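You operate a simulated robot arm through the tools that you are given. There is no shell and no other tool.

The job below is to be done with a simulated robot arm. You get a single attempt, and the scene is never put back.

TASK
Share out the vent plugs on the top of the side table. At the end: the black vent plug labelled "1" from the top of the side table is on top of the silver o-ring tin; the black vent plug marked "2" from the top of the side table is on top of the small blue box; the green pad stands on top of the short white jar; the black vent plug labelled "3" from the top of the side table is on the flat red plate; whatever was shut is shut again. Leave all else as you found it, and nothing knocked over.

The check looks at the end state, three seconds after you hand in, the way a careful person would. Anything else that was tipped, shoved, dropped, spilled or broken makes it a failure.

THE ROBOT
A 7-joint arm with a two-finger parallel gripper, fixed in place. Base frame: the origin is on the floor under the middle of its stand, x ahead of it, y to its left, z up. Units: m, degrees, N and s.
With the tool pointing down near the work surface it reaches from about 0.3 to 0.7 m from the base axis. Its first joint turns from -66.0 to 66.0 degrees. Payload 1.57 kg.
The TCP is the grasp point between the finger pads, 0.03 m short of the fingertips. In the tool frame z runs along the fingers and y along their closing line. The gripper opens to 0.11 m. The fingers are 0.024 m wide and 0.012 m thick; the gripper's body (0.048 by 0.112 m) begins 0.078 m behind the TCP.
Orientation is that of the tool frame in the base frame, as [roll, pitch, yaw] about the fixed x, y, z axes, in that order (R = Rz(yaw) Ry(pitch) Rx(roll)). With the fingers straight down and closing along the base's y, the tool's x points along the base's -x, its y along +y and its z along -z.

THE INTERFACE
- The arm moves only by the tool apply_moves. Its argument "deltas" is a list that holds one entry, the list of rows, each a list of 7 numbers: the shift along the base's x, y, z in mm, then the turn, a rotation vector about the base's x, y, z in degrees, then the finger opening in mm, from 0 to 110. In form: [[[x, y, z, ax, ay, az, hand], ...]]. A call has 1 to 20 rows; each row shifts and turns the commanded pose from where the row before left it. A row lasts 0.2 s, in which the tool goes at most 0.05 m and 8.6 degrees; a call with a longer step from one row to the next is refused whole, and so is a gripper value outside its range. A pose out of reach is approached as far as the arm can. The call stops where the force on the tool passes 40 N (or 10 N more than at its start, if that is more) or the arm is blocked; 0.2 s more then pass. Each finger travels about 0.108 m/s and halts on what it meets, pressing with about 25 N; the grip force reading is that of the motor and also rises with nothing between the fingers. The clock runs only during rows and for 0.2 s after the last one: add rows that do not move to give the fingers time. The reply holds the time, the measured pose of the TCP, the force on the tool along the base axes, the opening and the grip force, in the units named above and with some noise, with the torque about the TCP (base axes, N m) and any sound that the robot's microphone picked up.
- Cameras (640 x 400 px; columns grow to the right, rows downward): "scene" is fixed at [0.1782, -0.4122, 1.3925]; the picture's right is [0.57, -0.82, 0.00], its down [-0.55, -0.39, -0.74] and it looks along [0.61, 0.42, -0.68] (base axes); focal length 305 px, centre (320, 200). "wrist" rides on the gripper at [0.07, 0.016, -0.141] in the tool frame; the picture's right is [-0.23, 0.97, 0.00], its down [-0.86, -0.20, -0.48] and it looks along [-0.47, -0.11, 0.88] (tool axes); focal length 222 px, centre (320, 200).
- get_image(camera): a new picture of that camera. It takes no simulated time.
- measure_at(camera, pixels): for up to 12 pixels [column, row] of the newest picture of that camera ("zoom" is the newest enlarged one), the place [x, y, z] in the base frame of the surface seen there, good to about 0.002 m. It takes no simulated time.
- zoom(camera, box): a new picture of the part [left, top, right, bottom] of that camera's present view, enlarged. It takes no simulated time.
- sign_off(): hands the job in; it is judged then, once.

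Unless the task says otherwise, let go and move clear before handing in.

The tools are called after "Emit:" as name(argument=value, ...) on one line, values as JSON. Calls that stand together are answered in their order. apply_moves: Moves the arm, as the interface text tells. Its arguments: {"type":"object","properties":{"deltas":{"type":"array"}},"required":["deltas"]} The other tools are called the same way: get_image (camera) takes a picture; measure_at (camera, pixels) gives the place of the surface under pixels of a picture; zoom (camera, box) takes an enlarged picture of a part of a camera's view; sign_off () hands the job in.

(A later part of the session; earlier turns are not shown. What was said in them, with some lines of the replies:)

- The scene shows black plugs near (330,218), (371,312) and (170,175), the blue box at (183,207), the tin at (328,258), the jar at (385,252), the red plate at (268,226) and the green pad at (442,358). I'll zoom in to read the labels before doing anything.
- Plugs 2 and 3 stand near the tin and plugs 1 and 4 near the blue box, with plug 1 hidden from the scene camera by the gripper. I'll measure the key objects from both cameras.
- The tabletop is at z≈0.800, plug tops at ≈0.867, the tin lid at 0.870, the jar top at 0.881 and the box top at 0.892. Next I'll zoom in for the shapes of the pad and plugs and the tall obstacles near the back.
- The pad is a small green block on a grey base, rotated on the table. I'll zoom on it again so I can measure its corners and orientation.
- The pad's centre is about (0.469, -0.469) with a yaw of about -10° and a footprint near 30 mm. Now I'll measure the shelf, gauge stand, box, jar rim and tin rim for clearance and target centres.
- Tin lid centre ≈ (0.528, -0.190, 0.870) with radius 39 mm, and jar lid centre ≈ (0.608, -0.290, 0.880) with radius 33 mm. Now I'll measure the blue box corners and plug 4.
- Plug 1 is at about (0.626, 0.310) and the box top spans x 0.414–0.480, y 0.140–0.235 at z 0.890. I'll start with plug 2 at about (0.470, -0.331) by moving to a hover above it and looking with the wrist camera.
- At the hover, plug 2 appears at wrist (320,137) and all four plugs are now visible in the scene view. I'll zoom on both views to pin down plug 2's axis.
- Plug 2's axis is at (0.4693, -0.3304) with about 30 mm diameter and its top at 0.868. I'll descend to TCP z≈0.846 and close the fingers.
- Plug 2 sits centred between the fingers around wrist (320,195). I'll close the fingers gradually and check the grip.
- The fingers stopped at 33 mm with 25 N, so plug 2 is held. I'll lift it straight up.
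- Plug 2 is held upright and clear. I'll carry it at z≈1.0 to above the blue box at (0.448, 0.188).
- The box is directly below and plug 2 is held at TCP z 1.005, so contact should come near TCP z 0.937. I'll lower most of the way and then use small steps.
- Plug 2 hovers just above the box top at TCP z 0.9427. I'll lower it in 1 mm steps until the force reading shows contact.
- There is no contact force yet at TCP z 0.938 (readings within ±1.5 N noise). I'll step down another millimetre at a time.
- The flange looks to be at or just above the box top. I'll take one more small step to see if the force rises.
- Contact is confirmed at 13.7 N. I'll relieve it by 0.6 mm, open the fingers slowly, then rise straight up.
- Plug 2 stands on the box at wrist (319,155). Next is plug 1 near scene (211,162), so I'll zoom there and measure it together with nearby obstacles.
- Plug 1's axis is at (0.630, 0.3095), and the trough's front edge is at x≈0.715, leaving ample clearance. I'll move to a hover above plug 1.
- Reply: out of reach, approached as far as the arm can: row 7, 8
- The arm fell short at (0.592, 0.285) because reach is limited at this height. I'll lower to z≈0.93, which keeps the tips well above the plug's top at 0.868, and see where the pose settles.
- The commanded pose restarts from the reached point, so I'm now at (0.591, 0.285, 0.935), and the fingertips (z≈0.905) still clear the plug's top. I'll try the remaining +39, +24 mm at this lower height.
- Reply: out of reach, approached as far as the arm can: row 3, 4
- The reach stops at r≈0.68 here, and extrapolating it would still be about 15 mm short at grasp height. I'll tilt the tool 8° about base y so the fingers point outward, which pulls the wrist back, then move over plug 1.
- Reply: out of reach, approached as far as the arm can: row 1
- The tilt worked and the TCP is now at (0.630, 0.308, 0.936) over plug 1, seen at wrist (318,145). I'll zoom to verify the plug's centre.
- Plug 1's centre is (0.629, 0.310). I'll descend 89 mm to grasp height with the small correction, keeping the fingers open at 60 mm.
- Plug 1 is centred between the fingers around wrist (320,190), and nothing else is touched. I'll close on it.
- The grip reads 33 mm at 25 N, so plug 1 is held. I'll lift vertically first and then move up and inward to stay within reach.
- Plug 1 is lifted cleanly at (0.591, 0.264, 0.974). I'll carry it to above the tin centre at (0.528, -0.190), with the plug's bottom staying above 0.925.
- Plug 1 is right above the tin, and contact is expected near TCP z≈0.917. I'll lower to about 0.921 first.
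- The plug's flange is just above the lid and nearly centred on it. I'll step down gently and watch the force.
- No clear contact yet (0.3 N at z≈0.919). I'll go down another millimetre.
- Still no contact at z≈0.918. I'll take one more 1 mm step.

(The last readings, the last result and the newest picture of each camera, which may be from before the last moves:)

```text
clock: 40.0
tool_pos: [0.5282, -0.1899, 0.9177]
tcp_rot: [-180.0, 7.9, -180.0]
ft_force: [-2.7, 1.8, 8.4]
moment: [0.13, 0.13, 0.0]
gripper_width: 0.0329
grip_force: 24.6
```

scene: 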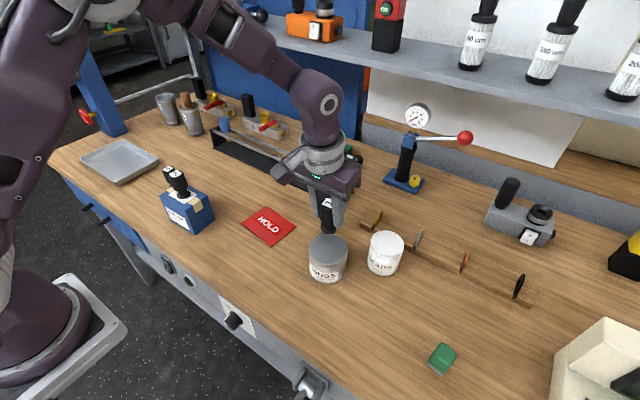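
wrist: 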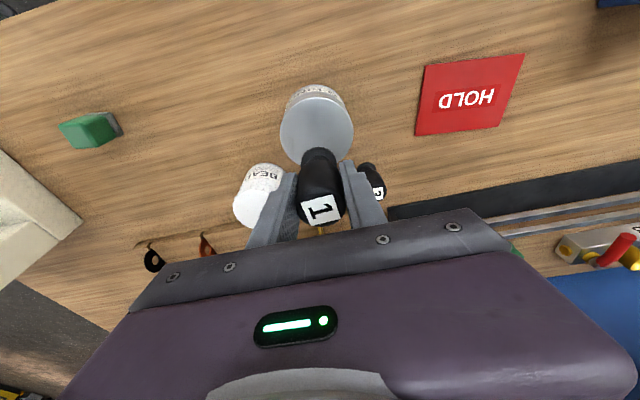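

Contact reads 8.4 N at z 0.9177. I'll relieve slightly, open slowly and rise straight up.

Emit:
apply_moves(deltas=[[[0, 0, 0.4, 0, 0, 0, 22], [0, 0, 0, 0, 0, 0, 30], [0, 0, 0, 0, 0, 0, 36], [0, 0, 0, 0, 0, 0, 44], [0, 0, 0, 0, 0, 0, 54], [0, 0, 0, 0, 0, 0, 60], [0, 0, 0, 0, 0, 0, 60], [0, 0, 5, 0, 0, 0, 60], [0, 0, 10, 0, 0, 0, 60], [0, 0, 20, 0, 0, 0, 60], [0, 0, 25, 0, 0, 0, 60], [0, 0, 25, 0, 0, 0, 60], [0, 0, 15, 0, 0, 0, 60], [0, 0, 0, 0, 0, 0, 60]]])

Emit:
get_image(camera="wrist")

Emit:
get_image(camera="scene")

```text
clock: 43.0
tool_pos: [0.529, -0.1892, 1.0174]
tcp_rot: [-180.0, 8.0, -180.0]
ft_force: [-0.1, 0.2, -0.5]
moment: [0.02, -0.04, -0.02]
gripper_width: 0.0598
grip_force: 0.0
```

```text
taken
```

wrist: 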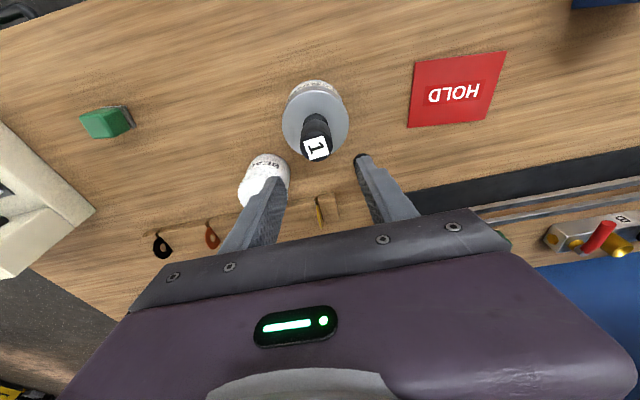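

```text
taken
```

scene: 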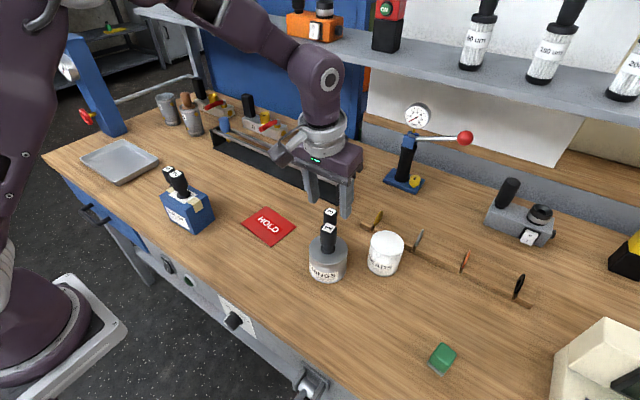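

Plug 1 stands on the tin at wrist (318,145). Now plug 3: I'll zoom on it in the scene view to locate it before moving.

Emit:
zoom(camera="scene", box=[290, 195, 386, 270])

```text
5.33 times, centred on (338, 232) of scene
```

zoom: 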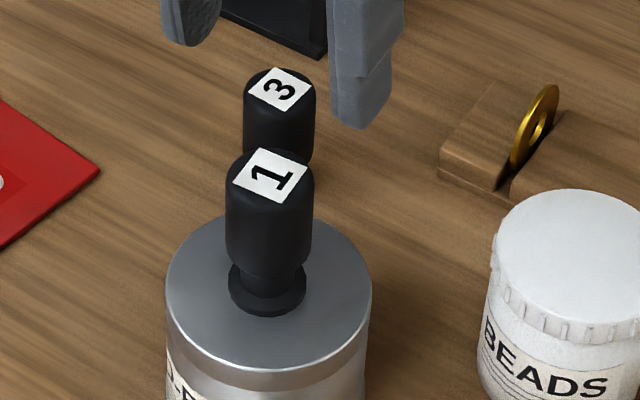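

Emit:
measure_at(camera="zoom", pixels=[[280, 89], [250, 88], [312, 89], [275, 70], [285, 108], [270, 175], [268, 310], [180, 270], [365, 280], [555, 100], [450, 175], [490, 90]])

```text
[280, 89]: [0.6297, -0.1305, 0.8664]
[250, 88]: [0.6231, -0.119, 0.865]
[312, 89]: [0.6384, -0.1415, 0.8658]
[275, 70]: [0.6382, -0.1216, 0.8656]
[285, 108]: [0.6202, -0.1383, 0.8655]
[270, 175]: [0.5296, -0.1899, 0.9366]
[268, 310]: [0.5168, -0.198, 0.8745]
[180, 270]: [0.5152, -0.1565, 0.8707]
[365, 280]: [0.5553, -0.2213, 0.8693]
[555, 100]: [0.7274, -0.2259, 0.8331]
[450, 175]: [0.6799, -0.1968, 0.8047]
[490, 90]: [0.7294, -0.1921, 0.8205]
```

Plug 3's centre is (0.630, -0.130). I'll untilt the tool back to vertical and move above it.

Emit:
apply_moves(deltas=[[[0, 0, 0, 0, 4, 0, 60], [0, 0, 0, 0, 4, 0, 60], [10, 6, 0, 0, 0, 0, 60], [20, 11.8, 0, 0, 0, 0, 60], [25, 14.8, 0, 0, 0, 0, 60], [25, 14.8, 0, 0, 0, 0, 60], [14, 8, 0, 0, 0, 0, 60], [7, 4, 0, 0, 0, 0, 60], [0, 0, 0, 0, 0, 0, 60]]])

Emit:
get_image(camera="wrist")

Emit:
get_image(camera="scene")

```text
clock: 45.0
tool_pos: [0.629, -0.1301, 1.0158]
tcp_rot: [180.0, 0.0, 180.0]
ft_force: [0.3, 0.1, 0.9]
moment: [0.0, 0.03, -0.01]
gripper_width: 0.0601
grip_force: 0.0
```

```text
taken
```

wrist: 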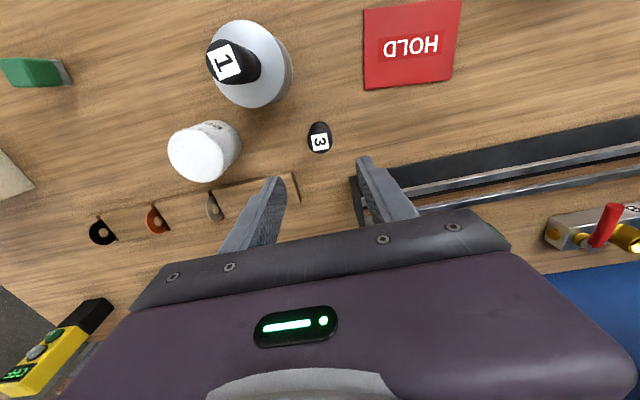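

```text
taken
```

scene: 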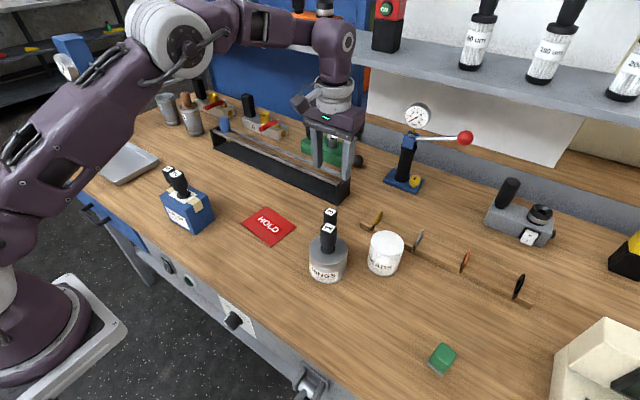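

Plug 3 appears at wrist (319,138), consistent with hovering above it. I'll zoom to confirm its centre.

Emit:
zoom(camera="wrist", box=[280, 110, 360, 160])

```text
8.00 times, centred on (320, 135) of wrist
```

zoom: 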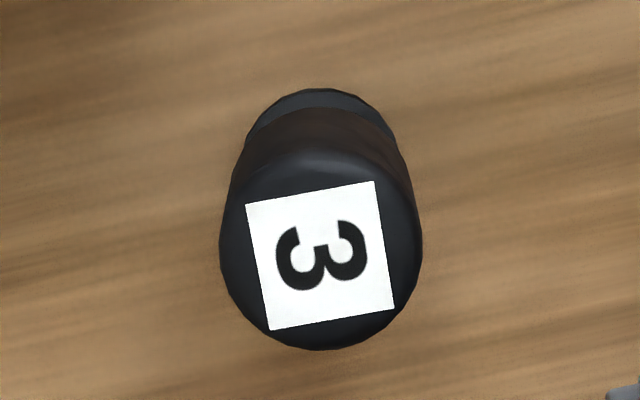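

Emit:
measure_at(camera="zoom", pixels=[[248, 206], [372, 183], [391, 306], [271, 327], [320, 255], [228, 250], [416, 240], [320, 92]])

```text
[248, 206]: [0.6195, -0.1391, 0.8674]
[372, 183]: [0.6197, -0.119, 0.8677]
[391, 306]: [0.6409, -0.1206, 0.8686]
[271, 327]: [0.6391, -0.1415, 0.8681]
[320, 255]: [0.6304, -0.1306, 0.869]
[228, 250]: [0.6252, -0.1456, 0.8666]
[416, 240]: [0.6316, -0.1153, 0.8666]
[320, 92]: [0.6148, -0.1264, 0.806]
```

Plug 3's centre is (0.630, -0.130), matching the TCP, so I'll descend to z≈0.847.

Emit:
apply_moves(deltas=[[[0, 0, -15, 0, 0, 0, 60], [0, 0, -25, 0, 0, 0, 60], [0, 0, -25, 0, 0, 0, 60], [0, 0, -25, 0, 0, 0, 60], [0, 0, -25, 0, 0, 0, 60], [0, 0, -20, 0, 0, 0, 60], [0, 0, -15, 0, 0, 0, 60], [0, 0, -10, 0, 0, 0, 60], [0, 0, -8, 0, 0, 0, 60], [0, 0, 0, 0, 0, 0, 60]]])

Emit:
get_image(camera="wrist")

Emit:
get_image(camera="scene")

```text
clock: 47.2
tool_pos: [0.629, -0.1296, 0.8498]
tcp_rot: [-180.0, -0.1, 180.0]
ft_force: [-1.1, 0.8, 0.1]
moment: [0.01, -0.03, -0.02]
gripper_width: 0.0602
grip_force: 0.0
```

```text
taken
```

wrist: 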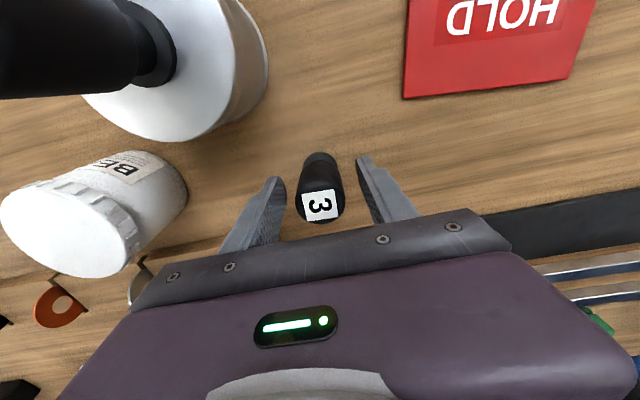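

```text
taken
```

scene: 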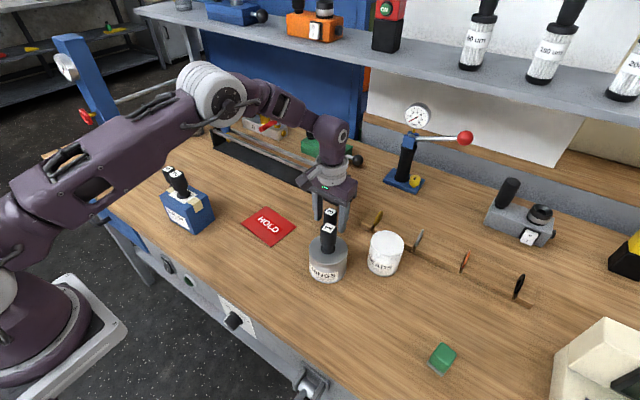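

Plug 3 is centred between the fingers at wrist (320,190), and everything else looks undisturbed. I'll lower 1.5 mm more and close.

Emit:
apply_moves(deltas=[[[0, 0, -1.5, 0, 0, 0, 45], [0, 0, 0, 0, 0, 0, 36], [0, 0, 0, 0, 0, 0, 30], [0, 0, 0, 0, 0, 0, 25], [0, 0, 0, 0, 0, 0, 22], [0, 0, 0, 0, 0, 0, 22]]])

```text
clock: 48.6
tool_pos: [0.63, -0.1309, 0.8476]
tcp_rot: [-180.0, 0.0, -180.0]
ft_force: [0.7, 1.7, -0.2]
moment: [0.04, -0.06, 0.02]
gripper_width: 0.033
grip_force: 24.7
```

Plug 3 is gripped at 33 mm and 25 N. I'll lift it while measuring the red plate's corners.

Emit:
apply_moves(deltas=[[[0, 0, 4, 0, 0, 0, 22], [0, 0, 8, 0, 0, 0, 22], [0, 0, 15, 0, 0, 0, 22], [0, 0, 20, 0, 0, 0, 22], [0, 0, 20, 0, 0, 0, 22], [0, 0, 20, 0, 0, 0, 22], [0, 0, 15, 0, 0, 0, 22], [0, 0, 8, 0, 0, 0, 22], [0, 0, 0, 0, 0, 0, 22]]])

Emit:
zoom(camera="scene", box=[220, 190, 316, 260])

Emit:
get_image(camera="wrist")

```text
clock: 50.6
tool_pos: [0.6291, -0.1297, 0.9577]
tcp_rot: [-180.0, 0.1, 180.0]
ft_force: [0.2, -0.3, -0.9]
moment: [0.0, 0.01, -0.01]
gripper_width: 0.0333
grip_force: 25.0
```

```text
5.71 times, centred on (268, 225) of scene
```

zoom: 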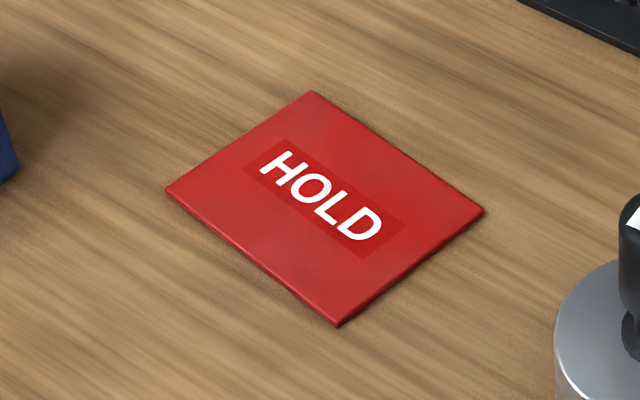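

```text
taken
```

wrist: 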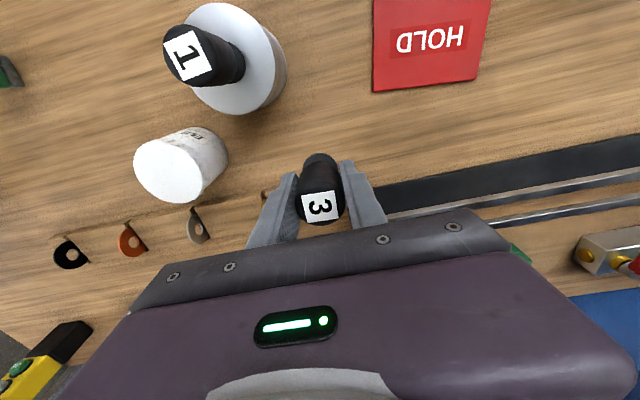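

Emit:
measure_at(camera="zoom", pixels=[[315, 96], [476, 211], [340, 318], [172, 190], [322, 206], [270, 230], [360, 150], [400, 290], [230, 130]])

```text
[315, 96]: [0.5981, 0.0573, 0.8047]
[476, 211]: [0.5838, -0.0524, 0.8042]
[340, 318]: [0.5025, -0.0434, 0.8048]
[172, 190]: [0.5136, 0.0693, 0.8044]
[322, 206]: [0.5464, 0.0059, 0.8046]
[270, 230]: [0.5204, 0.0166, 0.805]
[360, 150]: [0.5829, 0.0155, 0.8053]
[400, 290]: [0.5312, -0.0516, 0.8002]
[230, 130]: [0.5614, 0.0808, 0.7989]
```

The plate's centre is (0.549, 0.008) with its top at z 0.8045, so contact should be near TCP z≈0.852. I'll carry plug 3 there.

Emit:
apply_moves(deltas=[[[-3, 8, 3, 0, 0, 0, 22], [-8, 16, 0, 0, 0, 0, 22], [-14, 23, 0, 0, 0, 0, 22], [-15, 25, 0, 0, 0, 0, 22], [-15, 25, 0, 0, 0, 0, 22], [-14, 23, 0, 0, 0, 0, 22], [-8, 12, 0, 0, 0, 0, 22], [-4, 6, 0, 0, 0, 0, 22], [0, 0, 0, 0, 0, 0, 22]]])

Emit:
get_image(camera="wrist")

```text
clock: 52.6
tool_pos: [0.55, 0.0081, 0.9608]
tcp_rot: [-179.9, 0.0, -180.0]
ft_force: [-0.2, -0.6, -0.7]
moment: [0.02, -0.03, 0.0]
gripper_width: 0.0333
grip_force: 25.1
```

```text
taken
```

wrist: 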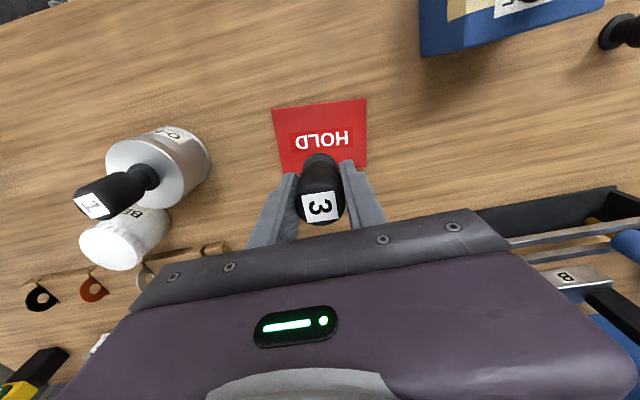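

Plug 3 is over the plate at (0.550, 0.008, 0.961). I'll lower it to about 4 mm above contact.

Emit:
apply_moves(deltas=[[[-0.5, 0, -10, 0, 0, 0, 22], [0, 0, -20, 0, 0, 0, 22], [0, 0, -20, 0, 0, 0, 22], [0, 0, -20, 0, 0, 0, 22], [0, 0, -15, 0, 0, 0, 22], [0, 0, -10, 0, 0, 0, 22], [0, 0, -6, 0, 0, 0, 22], [0, 0, -4, 0, 0, 0, 22], [0, 0, 0, 0, 0, 0, 22]]])

Emit:
zoom(camera="scene", box=[220, 170, 316, 260])

```text
clock: 54.6
tool_pos: [0.5482, 0.0074, 0.8554]
tcp_rot: [179.9, -0.1, 180.0]
ft_force: [0.1, -1.1, -1.4]
moment: [0.02, 0.04, 0.0]
gripper_width: 0.0328
grip_force: 24.9
```

```text
4.44 times, centred on (268, 215) of scene
```

zoom: 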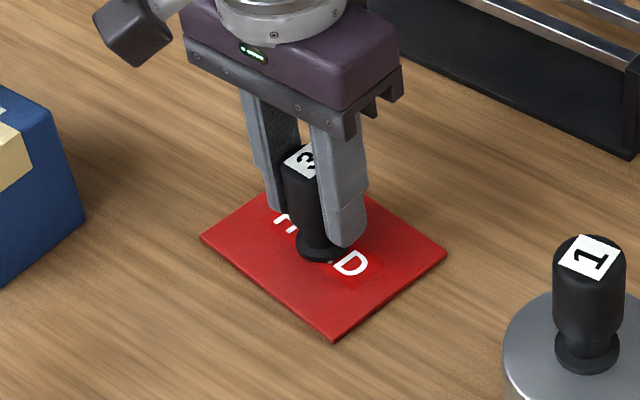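

The plug is just above the plate with no force yet at z 0.8554. I'll step down gently.

Emit:
apply_moves(deltas=[[[0, 0, -1.5, 0, 0, 0, 22], [0, 0, -1, 0, 0, 0, 22], [0, 0, 0, 0, 0, 0, 22]]])

```text
clock: 55.4
tool_pos: [0.5484, 0.0077, 0.8531]
tcp_rot: [-180.0, 0.0, -180.0]
ft_force: [-2.0, 0.1, 7.8]
moment: [-0.05, 0.1, -0.01]
gripper_width: 0.0334
grip_force: 25.0
```

Contact is confirmed at 7.8 N. I'll open slowly and lift straight up.

Emit:
apply_moves(deltas=[[[0, 0, 0.3, 0, 0, 0, 22], [0, 0, 0, 0, 0, 0, 30], [0, 0, 0, 0, 0, 0, 36], [0, 0, 0, 0, 0, 0, 44], [0, 0, 0, 0, 0, 0, 54], [0, 0, 0, 0, 0, 0, 60], [0, 0, 0, 0, 0, 0, 60], [0, 0, 5, 0, 0, 0, 60], [0, 0, 10, 0, 0, 0, 60], [0, 0, 20, 0, 0, 0, 60], [0, 0, 30, 0, 0, 0, 60], [0, 0, 35, 0, 0, 0, 60], [0, 0, 35, 0, 0, 0, 60], [0, 0, 30, 0, 0, 0, 60], [0, 0, 10, 0, 0, 0, 60], [0, 0, 0, 0, 0, 0, 60]]])

Emit:
get_image(camera="wrist")

Emit:
get_image(camera="scene")

```text
clock: 58.8
tool_pos: [0.5473, 0.0071, 1.0286]
tcp_rot: [180.0, 0.0, 180.0]
ft_force: [-0.4, -0.7, -0.2]
moment: [0.02, 0.01, 0.0]
gripper_width: 0.0601
grip_force: 0.1
```

```text
taken
```

wrist: 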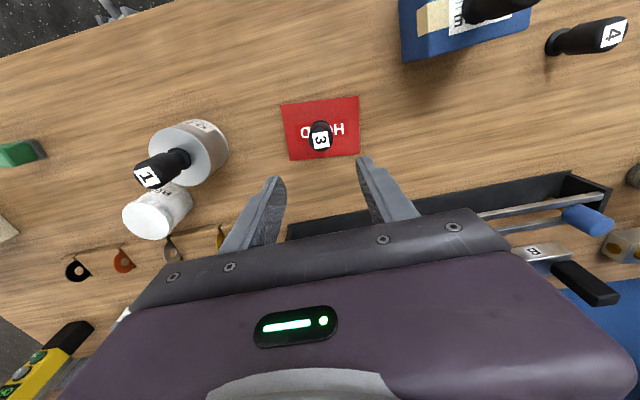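

```text
taken
```

scene: 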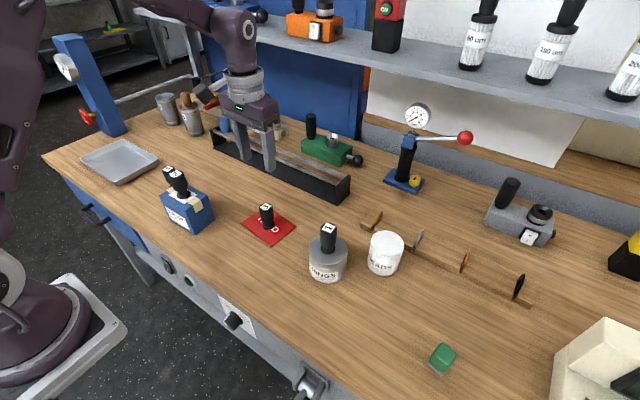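

All three plugs stand in place (plug 3 at scene (267,215)). Next is the green pad: I'll travel at z≈1.03 past plug 1 and then look, measuring the white box's near edge as well.

Emit:
apply_moves(deltas=[[[-3, -15, 0, 0, 0, 0, 60], [-6, -30, 0, 0, 0, 0, 60], [-7, -36, 0, 0, 0, 0, 60], [-7, -36, 0, 0, 0, 0, 60], [-7, -36, 0, 0, 0, 0, 60], [-7, -36, 0, 0, 0, 0, 60], [-7, -36, 0, 0, 0, 0, 60], [-7, -36, 0, 0, 0, 0, 60], [-7, -36, 0, 0, 0, 0, 60], [-7, -36, 0, 0, 0, 0, 60], [-6, -36, 0, 0, 0, 0, 60], [-4, -30, 0, 0, 0, -3, 60], [-3, -13, 0, 0, 0, -7, 60], [0, 0, 0, 0, 0, 0, 60]]])

Emit:
get_image(camera="wrist")

Emit:
measure_at(camera="scene", pixels=[[557, 355], [600, 322], [570, 345], [552, 385], [520, 330]])

```text
clock: 61.8
tool_pos: [0.4685, -0.4037, 1.026]
tcp_rot: [-179.9, 0.0, 169.9]
ft_force: [-0.4, 0.2, 0.6]
moment: [0.01, -0.03, 0.0]
gripper_width: 0.0601
grip_force: 0.1
```

```text
taken
```

wrist: 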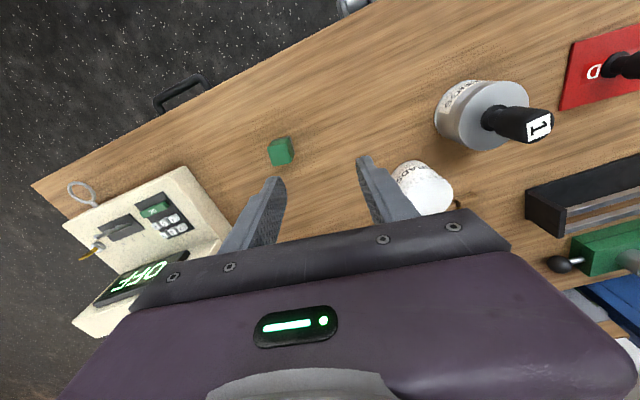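

```text
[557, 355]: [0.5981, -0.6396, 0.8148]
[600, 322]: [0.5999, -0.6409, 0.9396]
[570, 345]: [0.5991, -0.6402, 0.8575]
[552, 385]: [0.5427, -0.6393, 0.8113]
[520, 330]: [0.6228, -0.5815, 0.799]
```

The white box starts at y≈-0.64, well clear of the pad's grasp. I'll move over the pad and down to z≈0.97, then look.

Emit:
apply_moves(deltas=[[[0, -15, -15, 0, 0, 0, 60], [0, -20, -16, 0, 0, 0, 60], [0, -20, -16, 0, 0, 0, 60], [0.5, -10, -9, 0, 0, 0, 60], [0, 0, 0, 0, 0, 0, 60]]])

Emit:
get_image(camera="wrist")

Emit:
zoom(camera="wrist", box=[272, 90, 368, 180])

```text
clock: 63.0
tool_pos: [0.464, -0.4573, 0.9766]
tcp_rot: [180.0, 0.1, 169.9]
ft_force: [0.2, 0.0, -1.1]
moment: [0.01, 0.03, 0.0]
gripper_width: 0.0597
grip_force: 0.1
out of reach, approached as far as the arm can: row 3, 4
```

```text
taken
```

wrist: 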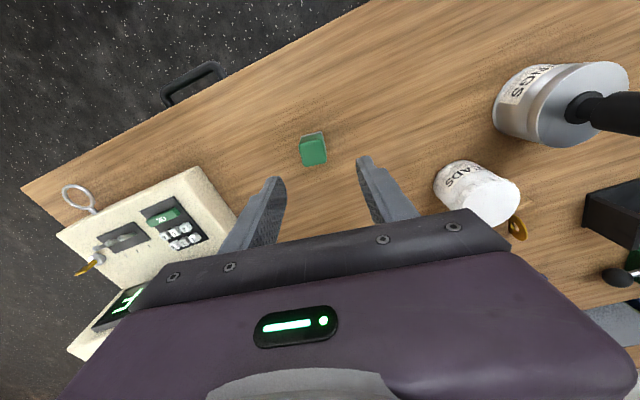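

```text
4.44 times, centred on (320, 135) of wrist
```

zoom: 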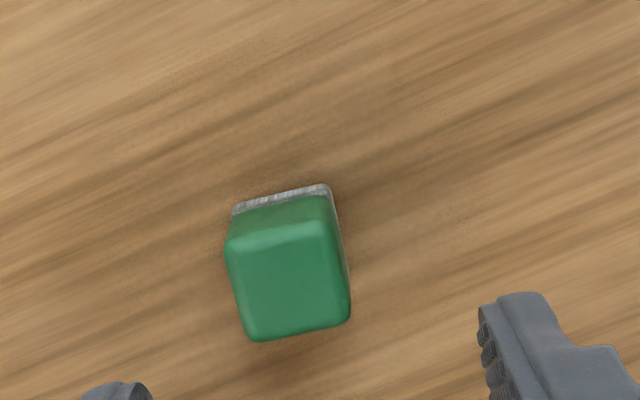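

The arm stopped short at r≈0.651 while still high, and the pad shows at wrist (313,148). I'll measure the pad's corners from this view before choosing a slightly tilted grasp.

Emit:
measure_at(camera="zoom", pixels=[[232, 250], [335, 228], [345, 315], [250, 335], [290, 280], [237, 208], [328, 188], [285, 195], [225, 255], [338, 200], [285, 215], [240, 225]])

```text
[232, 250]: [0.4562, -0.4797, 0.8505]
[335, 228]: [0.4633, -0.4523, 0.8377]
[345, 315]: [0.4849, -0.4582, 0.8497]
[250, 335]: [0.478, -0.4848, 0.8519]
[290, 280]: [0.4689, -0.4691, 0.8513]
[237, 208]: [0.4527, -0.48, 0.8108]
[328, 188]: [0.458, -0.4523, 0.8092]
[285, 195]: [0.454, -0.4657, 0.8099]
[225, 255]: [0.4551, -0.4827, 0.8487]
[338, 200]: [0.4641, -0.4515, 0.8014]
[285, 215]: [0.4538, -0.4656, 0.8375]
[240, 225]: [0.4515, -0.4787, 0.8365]
```

The pad's centre is about (0.469, -0.468) and the tool's yaw matches its faces to about 1°. I'll tilt 8° outward about the closing line for reach, then move over the pad at this height.

Emit:
apply_moves(deltas=[[[0, 0, 0, -0.7, -3.94, 0, 60], [0, 0, 0, -0.7, -3.94, 0, 60], [0, 0, 0, 0, 0, 0, 60], [2.5, -5, -8, 0, 0, 0, 60], [2.5, -5.5, -8, 0, 0, 0, 60], [0, 0, 0, 0, 0, 0, 60]]])

Emit:
get_image(camera="wrist")

```text
clock: 64.4
tool_pos: [0.4701, -0.4669, 0.9608]
tcp_rot: [-179.9, 8.0, 170.0]
ft_force: [-0.1, 0.5, 0.7]
moment: [0.01, -0.03, 0.01]
gripper_width: 0.06
grip_force: 0.1
```

```text
taken
```

wrist: 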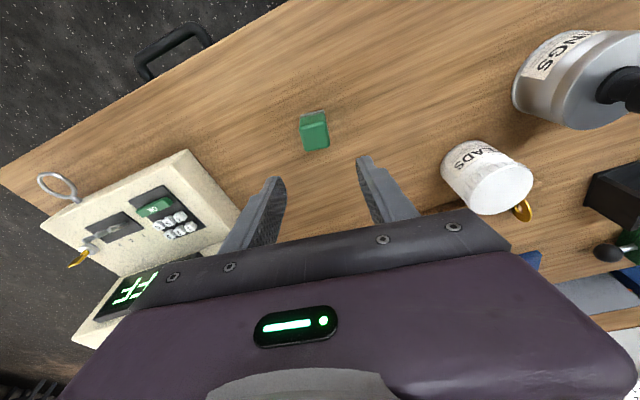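

The tool is now tilted 8° and at (0.470, -0.467, 0.961), with no reach warning. I'll zoom on the pad at wrist (314,130) to refine its centre and side faces.

Emit:
zoom(camera="wrist", box=[282, 100, 346, 160])

```text
6.67 times, centred on (314, 130) of wrist
```

zoom: 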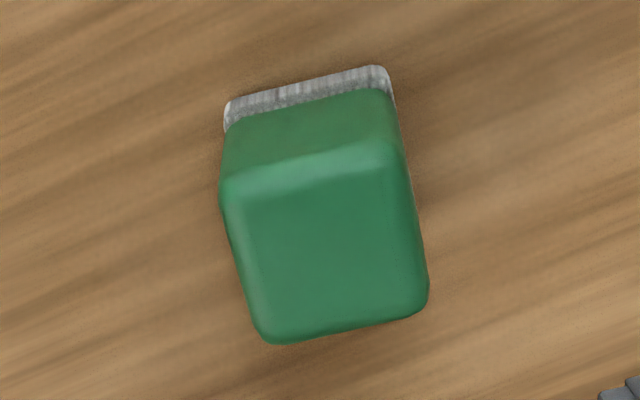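

Emit:
measure_at(camera="zoom", pixels=[[320, 250], [238, 260], [415, 240], [340, 330], [308, 180], [222, 195], [402, 160], [424, 290], [268, 335], [228, 108], [388, 75], [305, 95]])

```text
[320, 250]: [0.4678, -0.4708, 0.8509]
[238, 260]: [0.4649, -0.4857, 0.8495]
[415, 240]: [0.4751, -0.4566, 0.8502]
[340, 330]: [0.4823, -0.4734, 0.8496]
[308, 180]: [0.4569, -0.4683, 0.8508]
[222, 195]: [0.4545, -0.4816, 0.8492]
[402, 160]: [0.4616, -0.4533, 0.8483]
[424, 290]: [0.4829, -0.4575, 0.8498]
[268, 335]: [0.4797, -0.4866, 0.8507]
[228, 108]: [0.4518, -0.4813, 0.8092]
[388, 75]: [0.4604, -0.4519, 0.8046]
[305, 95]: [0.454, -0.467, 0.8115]
```

The pad's centre refines to about (0.469, -0.4695), and its faces line up with the closing line. I'll descend to z≈0.840 around it.

Emit:
apply_moves(deltas=[[[-0.8, -2.3, -10, 0, 0, 0, 60], [0, 0, -20, 0, 0, 0, 60], [0, 0, -20, 0, 0, 0, 60], [0, 0, -20, 0, 0, 0, 60], [0, 0, -20, 0, 0, 0, 60], [0, 0, -15, 0, 0, 0, 60], [0, 0, -10, 0, 0, 0, 60], [0, 0, -5, 0, 0, 0, 60], [0, 0, 0, 0, 0, 0, 60]]])

Emit:
get_image(camera="wrist")

Emit:
zoom(camera="scene", box=[380, 280, 508, 400])

```text
clock: 66.4
tool_pos: [0.4685, -0.4687, 0.8396]
tcp_rot: [179.9, 7.9, 170.0]
ft_force: [0.1, 0.4, 0.4]
moment: [0.01, -0.05, 0.01]
gripper_width: 0.0602
grip_force: 0.1
```

```text
taken
```

wrist: 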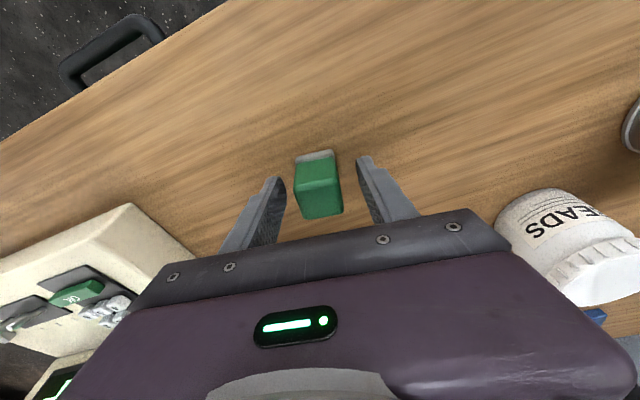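

```text
3.33 times, centred on (444, 340) of scene
```

zoom: 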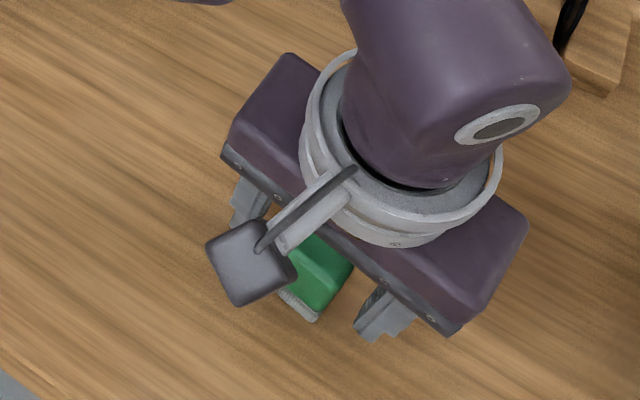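

The pad sits centred between the fingers at wrist (318,185). I'll close on it gradually.

Emit:
apply_moves(deltas=[[[0, 0, 0, 0, 0, 0, 46], [0, 0, 0, 0, 0, 0, 38], [0, 0, 0, 0, 0, 0, 33], [0, 0, 0, 0, 0, 0, 29], [0, 0, 0, 0, 0, 0, 25], [0, 0, 0, 0, 0, 0, 20], [0, 0, 0, 0, 0, 0, 20]]])

Emit:
get_image(camera="wrist")

```text
clock: 68.0
tool_pos: [0.4689, -0.4683, 0.84]
tcp_rot: [180.0, 8.1, 170.0]
ft_force: [-0.4, -0.5, 0.7]
moment: [-0.01, 0.0, 0.01]
gripper_width: 0.0315
grip_force: 24.5
```

```text
taken
```

wrist: 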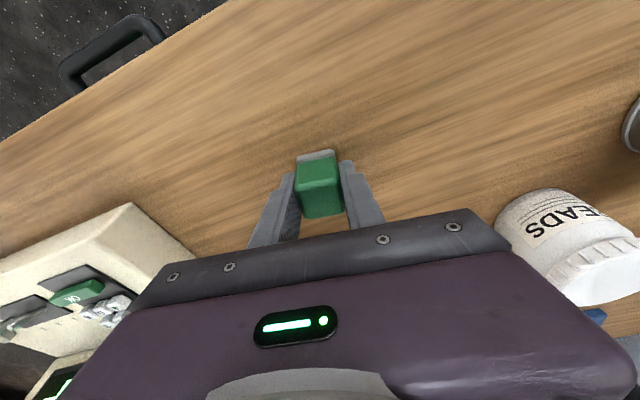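

The pad is gripped at 31.5 mm with 24.5 N. I'll lift it straight up to about z 0.95.

Emit:
apply_moves(deltas=[[[0, 0, 4, 0, 0, 0, 20], [0, 0, 8, 0, 0, 0, 20], [0, 0, 15, 0, 0, 0, 20], [0, 0, 20, 0, 0, 0, 20], [0, 0, 20, 0, 0, 0, 20], [0, 0, 20, 0, 0, 0, 20], [0, 0, 15, 0, 0, 0, 20], [0, 0, 8, 0, 0, 0, 20], [0, 0, 0, 0, 0, 0, 20]]])

Emit:
get_image(camera="wrist")

Emit:
get_image(camera="scene")

```text
clock: 70.0
tool_pos: [0.4678, -0.4698, 0.9509]
tcp_rot: [179.9, 8.1, 170.0]
ft_force: [0.7, -0.6, -0.1]
moment: [0.0, 0.01, 0.02]
gripper_width: 0.0312
grip_force: 24.5
```

```text
taken
```

wrist: 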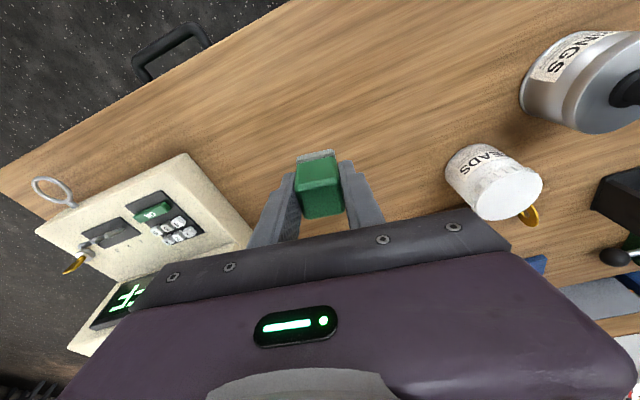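

```text
taken
```

scene: 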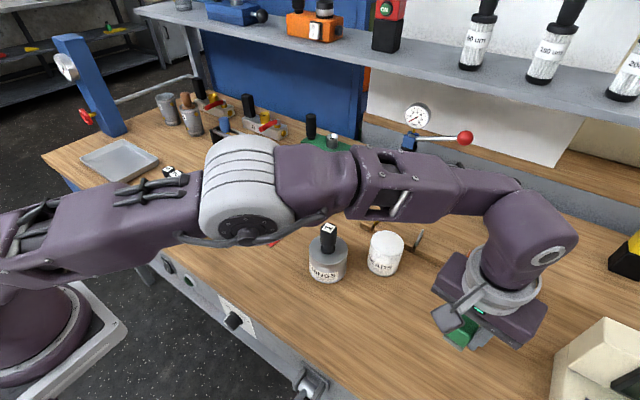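

The pad is lifted cleanly. Before moving I'll check how high the elbow and forearm are, since they cross the view near scene (245,190) and (400,180).

Emit:
measure_at(camera="scene", pixels=[[245, 190], [240, 232], [320, 190], [400, 180], [480, 200], [130, 220], [330, 232], [385, 245], [345, 215], [300, 210]])

```text
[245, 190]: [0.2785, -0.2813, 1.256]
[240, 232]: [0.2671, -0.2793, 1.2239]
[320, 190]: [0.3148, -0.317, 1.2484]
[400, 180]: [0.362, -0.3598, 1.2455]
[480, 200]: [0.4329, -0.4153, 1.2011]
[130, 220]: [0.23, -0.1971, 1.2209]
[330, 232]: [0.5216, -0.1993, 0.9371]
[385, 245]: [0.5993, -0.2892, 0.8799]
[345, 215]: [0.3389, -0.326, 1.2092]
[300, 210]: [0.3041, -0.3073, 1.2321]
```

The arm links are at z≈1.2, well above everything. I'll carry the pad at z≈0.95 (bottom at about 0.91) to above the jar centre at (0.608, -0.290).

Emit:
apply_moves(deltas=[[[5, 7, 0, 0, 0, 0, 20], [11, 14, 0, 0, 0, 0, 20], [16, 20, 0, 0, 0, 0, 20], [18, 23, 0, 0, 0, 0, 20], [18, 23, 0, 0, 0, 0, 20], [18, 23, 0, 0, 0, 0, 20], [18, 23, 0, 0, 0, 0, 20], [16, 21, 0, 0, 0, 0, 20], [12, 15, 0, 0, 0, 0, 20], [7, 9.5, 0, 0, 0, 0, 20], [0, 0, 0, 0, 0, 0, 20]]])

Emit:
get_image(camera="wrist")

Emit:
get_image(camera="scene")

```text
clock: 72.4
tool_pos: [0.6074, -0.291, 0.9506]
tcp_rot: [179.9, 8.0, 170.0]
ft_force: [0.4, 0.1, -0.9]
moment: [-0.01, -0.01, 0.02]
gripper_width: 0.0315
grip_force: 25.1
```

```text
taken
```

wrist: 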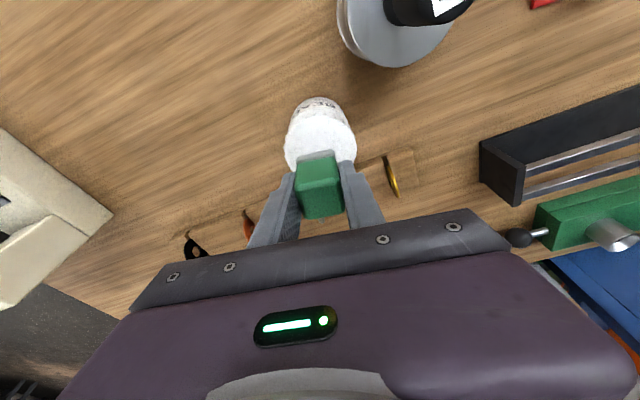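

```text
taken
```

scene: 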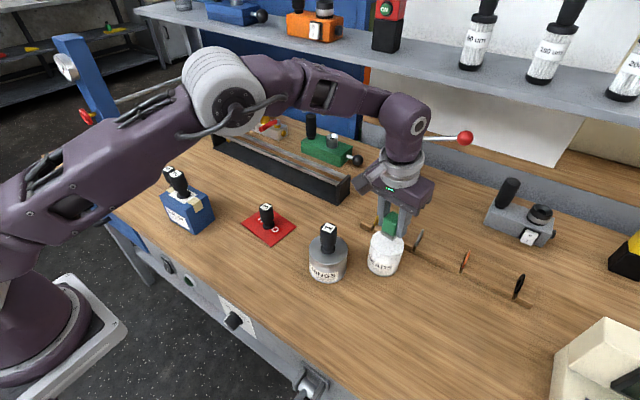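

The pad is above the jar at (0.607, -0.291, 0.951), and contact should come near z≈0.920. I'll lower to about 0.925 and look.

Emit:
apply_moves(deltas=[[[0.3, 0.5, -8, 0, 0, 0, 20], [0, 0, -9, 0, 0, 0, 20], [0, 0, -6, 0, 0, 0, 20], [0, 0, -3, 0, 0, 0, 20], [0, 0, 0, 0, 0, 0, 20]]])

Emit:
zoom(camera="scene", box=[340, 190, 436, 280])

Emit:
get_image(camera="wrist")

```text
clock: 73.6
tool_pos: [0.608, -0.2909, 0.9251]
tcp_rot: [180.0, 7.9, 170.1]
ft_force: [0.4, 0.0, -1.3]
moment: [-0.01, -0.01, 0.02]
gripper_width: 0.0316
grip_force: 24.6
```

```text
4.44 times, centred on (388, 235) of scene
```

zoom: 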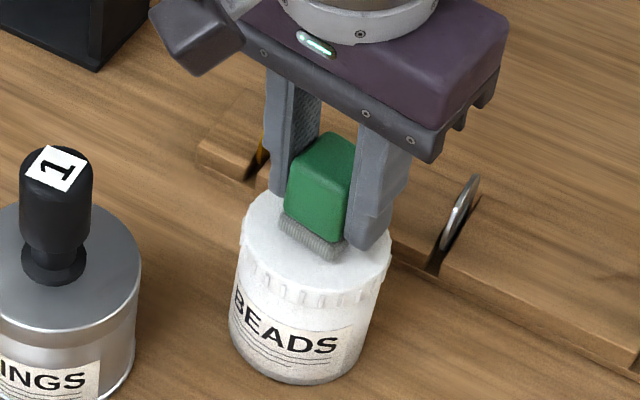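

```text
taken
```

wrist: 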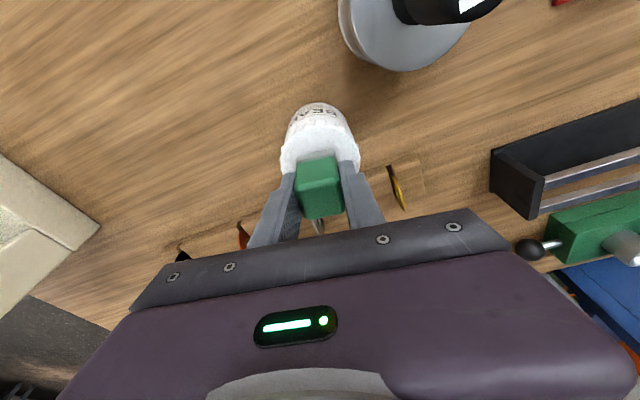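

The pad is hovering a few mm over the lid. I'll measure the pad's base front edge and the lid's rim in this view to check centring before touching down.

Emit:
zoom(camera="scene", box=[365, 210, 413, 255])

```text
8.89 times, centred on (389, 232) of scene
```

zoom: 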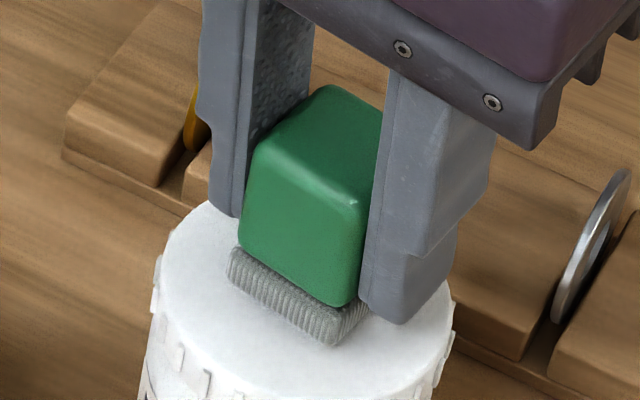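

Emit:
measure_at(camera="zoom", pixels=[[235, 280], [330, 338], [282, 310], [163, 270], [190, 215], [230, 375], [330, 392], [440, 330], [430, 360], [300, 370], [365, 315], [420, 325]])

```text
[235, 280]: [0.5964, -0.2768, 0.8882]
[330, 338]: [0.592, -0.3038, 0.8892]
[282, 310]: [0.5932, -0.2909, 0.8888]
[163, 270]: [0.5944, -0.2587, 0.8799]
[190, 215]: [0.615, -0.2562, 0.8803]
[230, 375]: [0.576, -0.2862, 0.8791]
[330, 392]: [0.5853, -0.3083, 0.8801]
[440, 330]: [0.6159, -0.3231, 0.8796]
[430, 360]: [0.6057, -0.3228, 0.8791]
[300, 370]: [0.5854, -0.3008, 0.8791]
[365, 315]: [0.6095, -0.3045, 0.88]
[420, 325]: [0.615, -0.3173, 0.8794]
```

The pad's centre works out to about (0.608, -0.293) against the lid's centre (0.608, -0.290). I'll shift +2.5 mm in y and step down toward contact.

Emit:
apply_moves(deltas=[[[0, 2.5, -1, 0, 0, 0, 20], [0, 0, -1.5, 0, 0, 0, 20], [0, 0, -1, 0, 0, 0, 20], [0, 0, 0, 0, 0, 0, 20]]])

```text
clock: 74.6
tool_pos: [0.6057, -0.2893, 0.9218]
tcp_rot: [-180.0, 8.0, 170.0]
ft_force: [-0.2, 0.6, 0.2]
moment: [0.0, -0.04, 0.03]
gripper_width: 0.0316
grip_force: 24.7
```

No contact yet at z 0.9218. I'll continue in 1 mm steps.

Emit:
apply_moves(deltas=[[[0, 0, -1, 0, 0, 0, 20], [0, 0, 0, 0, 0, 0, 20]]])

```text
clock: 75.2
tool_pos: [0.608, -0.288, 0.9202]
tcp_rot: [-180.0, 8.0, 170.0]
ft_force: [-0.4, 1.3, 3.5]
moment: [0.04, 0.01, -0.01]
gripper_width: 0.0317
grip_force: 24.7
```

The force rose to 3.5 N, so contact is just starting at z 0.920. One more 0.6 mm step should confirm it.

Emit:
apply_moves(deltas=[[[0, 0, -0.6, 0, 0, 0, 20], [0, 0, 0, 0, 0, 0, 20]]])

Emit:
zoom(camera="scene", box=[355, 200, 423, 265])

```text
clock: 75.8
tool_pos: [0.6081, -0.2887, 0.9199]
tcp_rot: [180.0, 8.1, 170.0]
ft_force: [-1.5, 0.9, 9.4]
moment: [0.05, 0.11, 0.0]
gripper_width: 0.0313
grip_force: 24.5
```

```text
6.15 times, centred on (389, 232) of scene
```

zoom: 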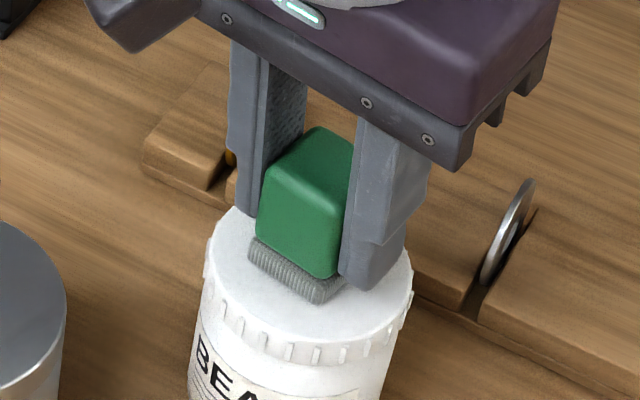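

Contact is firm at 9.4 N and the pad sits flat on the lid. I'll relieve slightly, open slowly and rise straight up until the tips clear the pad's top at about 0.93.

Emit:
apply_moves(deltas=[[[0, 0, 0.4, 0, 0, 0, 20], [0, 0, 0, 0, 0, 0, 28], [0, 0, 0, 0, 0, 0, 35], [0, 0, 0, 0, 0, 0, 44], [0, 0, 0, 0, 0, 0, 54], [0, 0, 0, 0, 0, 0, 60], [0, 0, 0, 0, 0, 0, 60], [0, 0, 5, 0, 0, 0, 60], [0, 0, 10, 0, 0, 0, 60], [0, 0, 15, 0, 0, 0, 60], [0, 0, 15, 0, 0, 0, 60], [0, 0, 10, 0, 0, 0, 60], [0, 0, 0, 0, 0, 0, 60]]])

Emit:
get_image(camera="wrist")

Emit:
get_image(camera="scene")

```text
clock: 78.6
tool_pos: [0.6088, -0.2894, 0.9753]
tcp_rot: [-179.9, 8.0, 170.0]
ft_force: [-0.3, 0.1, 0.0]
moment: [-0.01, -0.03, 0.01]
gripper_width: 0.0602
grip_force: 0.1
```

```text
taken
```

wrist: 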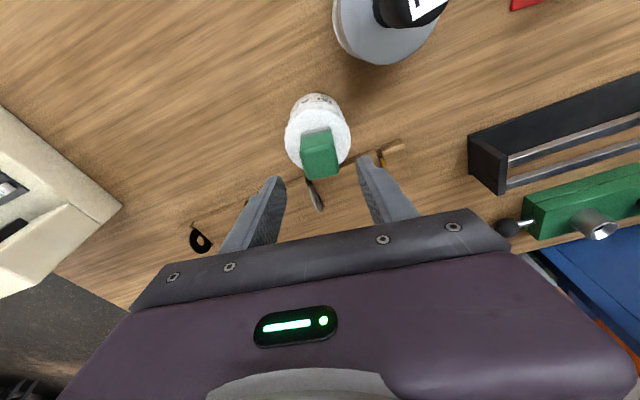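

```text
taken
```

scene: 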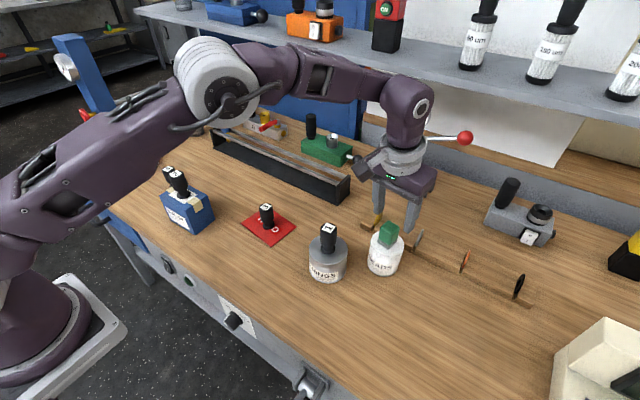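

The pad stands on the jar at scene (388,235) and every plug is in place. I'll rise and pull back, then untilt, to clear the scene.

Emit:
apply_moves(deltas=[[[-3, 0, 12, 0, 0, 0, 60], [-8, 0, 15, 0, 0, 0, 60], [-12, 0, 20, 0, 0, 0, 60], [-15, 0, 20, 0, 0, 0, 60], [-18, 0, 20, 0, 0, 0, 60], [-20, 0, 20, 0.7, 3.94, 0, 60], [-22, 5, 20, 0.7, 3.94, 0, 60], [-25, 10, 15, 0, 0, 5, 60], [-25, 15, 15, 0, 0, 5, 60], [-25, 20, 15, 0, 0, 0, 70], [-25, 20, 5, 0, 0, 0, 80], [-25, 20, 0, 0, 0, 0, 90], [-25, 20, 0, 0, 0, 0, 100], [-25, 20, 0, 0, 0, 0, 110], [-20, 20, 0, 0, 0, 0, 110], [0, 20, 0, 0, 0, 0, 110], [0, 0, 0, 0, 0, 0, 110]]])

Emit:
get_image(camera="scene")

Emit:
get_image(camera="wrist")

```text
clock: 82.2
tool_pos: [0.3137, -0.1165, 1.1521]
tcp_rot: [180.0, 0.1, 179.9]
ft_force: [-1.4, -0.7, -0.2]
moment: [0.01, -0.02, 0.02]
gripper_width: 0.1101
grip_force: 0.1
```

```text
taken
```

scene: 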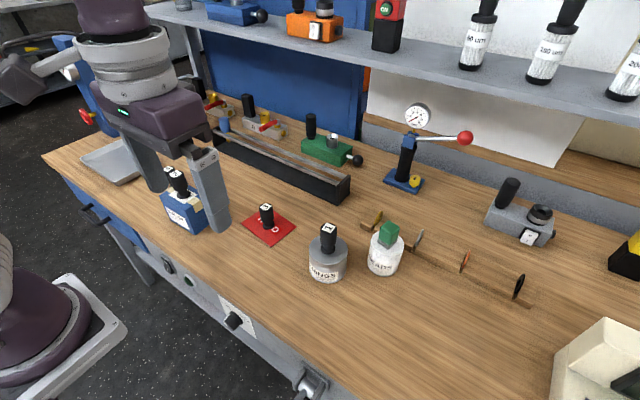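

```text
taken
```

wrist: 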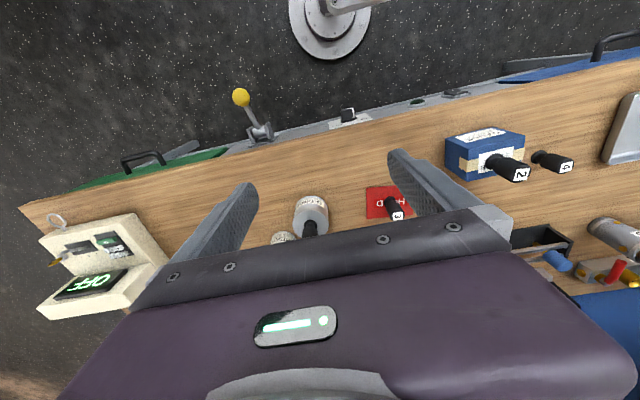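

The arm is back near its start pose. I'll zoom in for a final check of each placement before handing in.

Emit:
zoom(camera="scene", box=[230, 190, 430, 300])

Emit:
zoom(camera="wrist", box=[360, 100, 600, 250])

Emit:
measure_at(camera="scene", pixels=[[327, 229], [267, 208], [390, 228], [178, 178], [168, 171], [183, 195], [375, 240], [315, 245]])

```text
3.20 times, centred on (330, 245) of scene
```

zoom: 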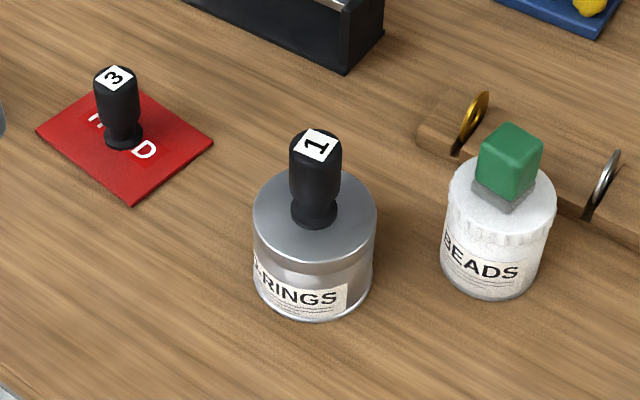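

```text
2.67 times, centred on (480, 175) of wrist
```

zoom: 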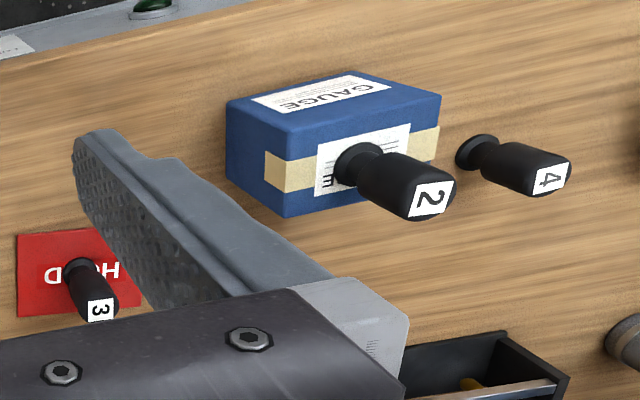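

```text
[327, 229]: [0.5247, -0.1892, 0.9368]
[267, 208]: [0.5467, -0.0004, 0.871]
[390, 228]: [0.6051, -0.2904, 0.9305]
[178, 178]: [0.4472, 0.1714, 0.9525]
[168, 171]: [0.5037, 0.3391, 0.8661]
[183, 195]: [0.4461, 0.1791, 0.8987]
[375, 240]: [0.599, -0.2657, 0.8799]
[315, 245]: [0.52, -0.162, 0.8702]
```

The final views show all four placements done and upright: plug 1 on the o-ring tin (zoom 315,145), plug 3 on the red plate (115,78), the pad on the white jar (510,160) and plug 2 on the blue box. Plug 4, the tin, the jar and the box measure where they started, both lids are still on, and the gripper is empty and clear, so I'm handing in.

Emit:
sign_off()

```text
The job is handed in.
```

The job is handed in, and all four items are where you asked. My last pictures and measurements showed each one upright:

- **Plug 1:** on top of the silver o-ring tin, close to the middle of the lid.
- **Plug 2:** on top of the small blue box.
- **Plug 3:** on the flat red plate.
- **Green pad:** standing on top of the short white jar, within a few millimetres of the middle of the lid.

Nothing had to be opened, so the tin, jar and box stayed shut throughout. Plug 4, the tin, the jar and the box were where they started. I saw nothing else knocked or shifted. The gripper is open, empty and back near its starting position.
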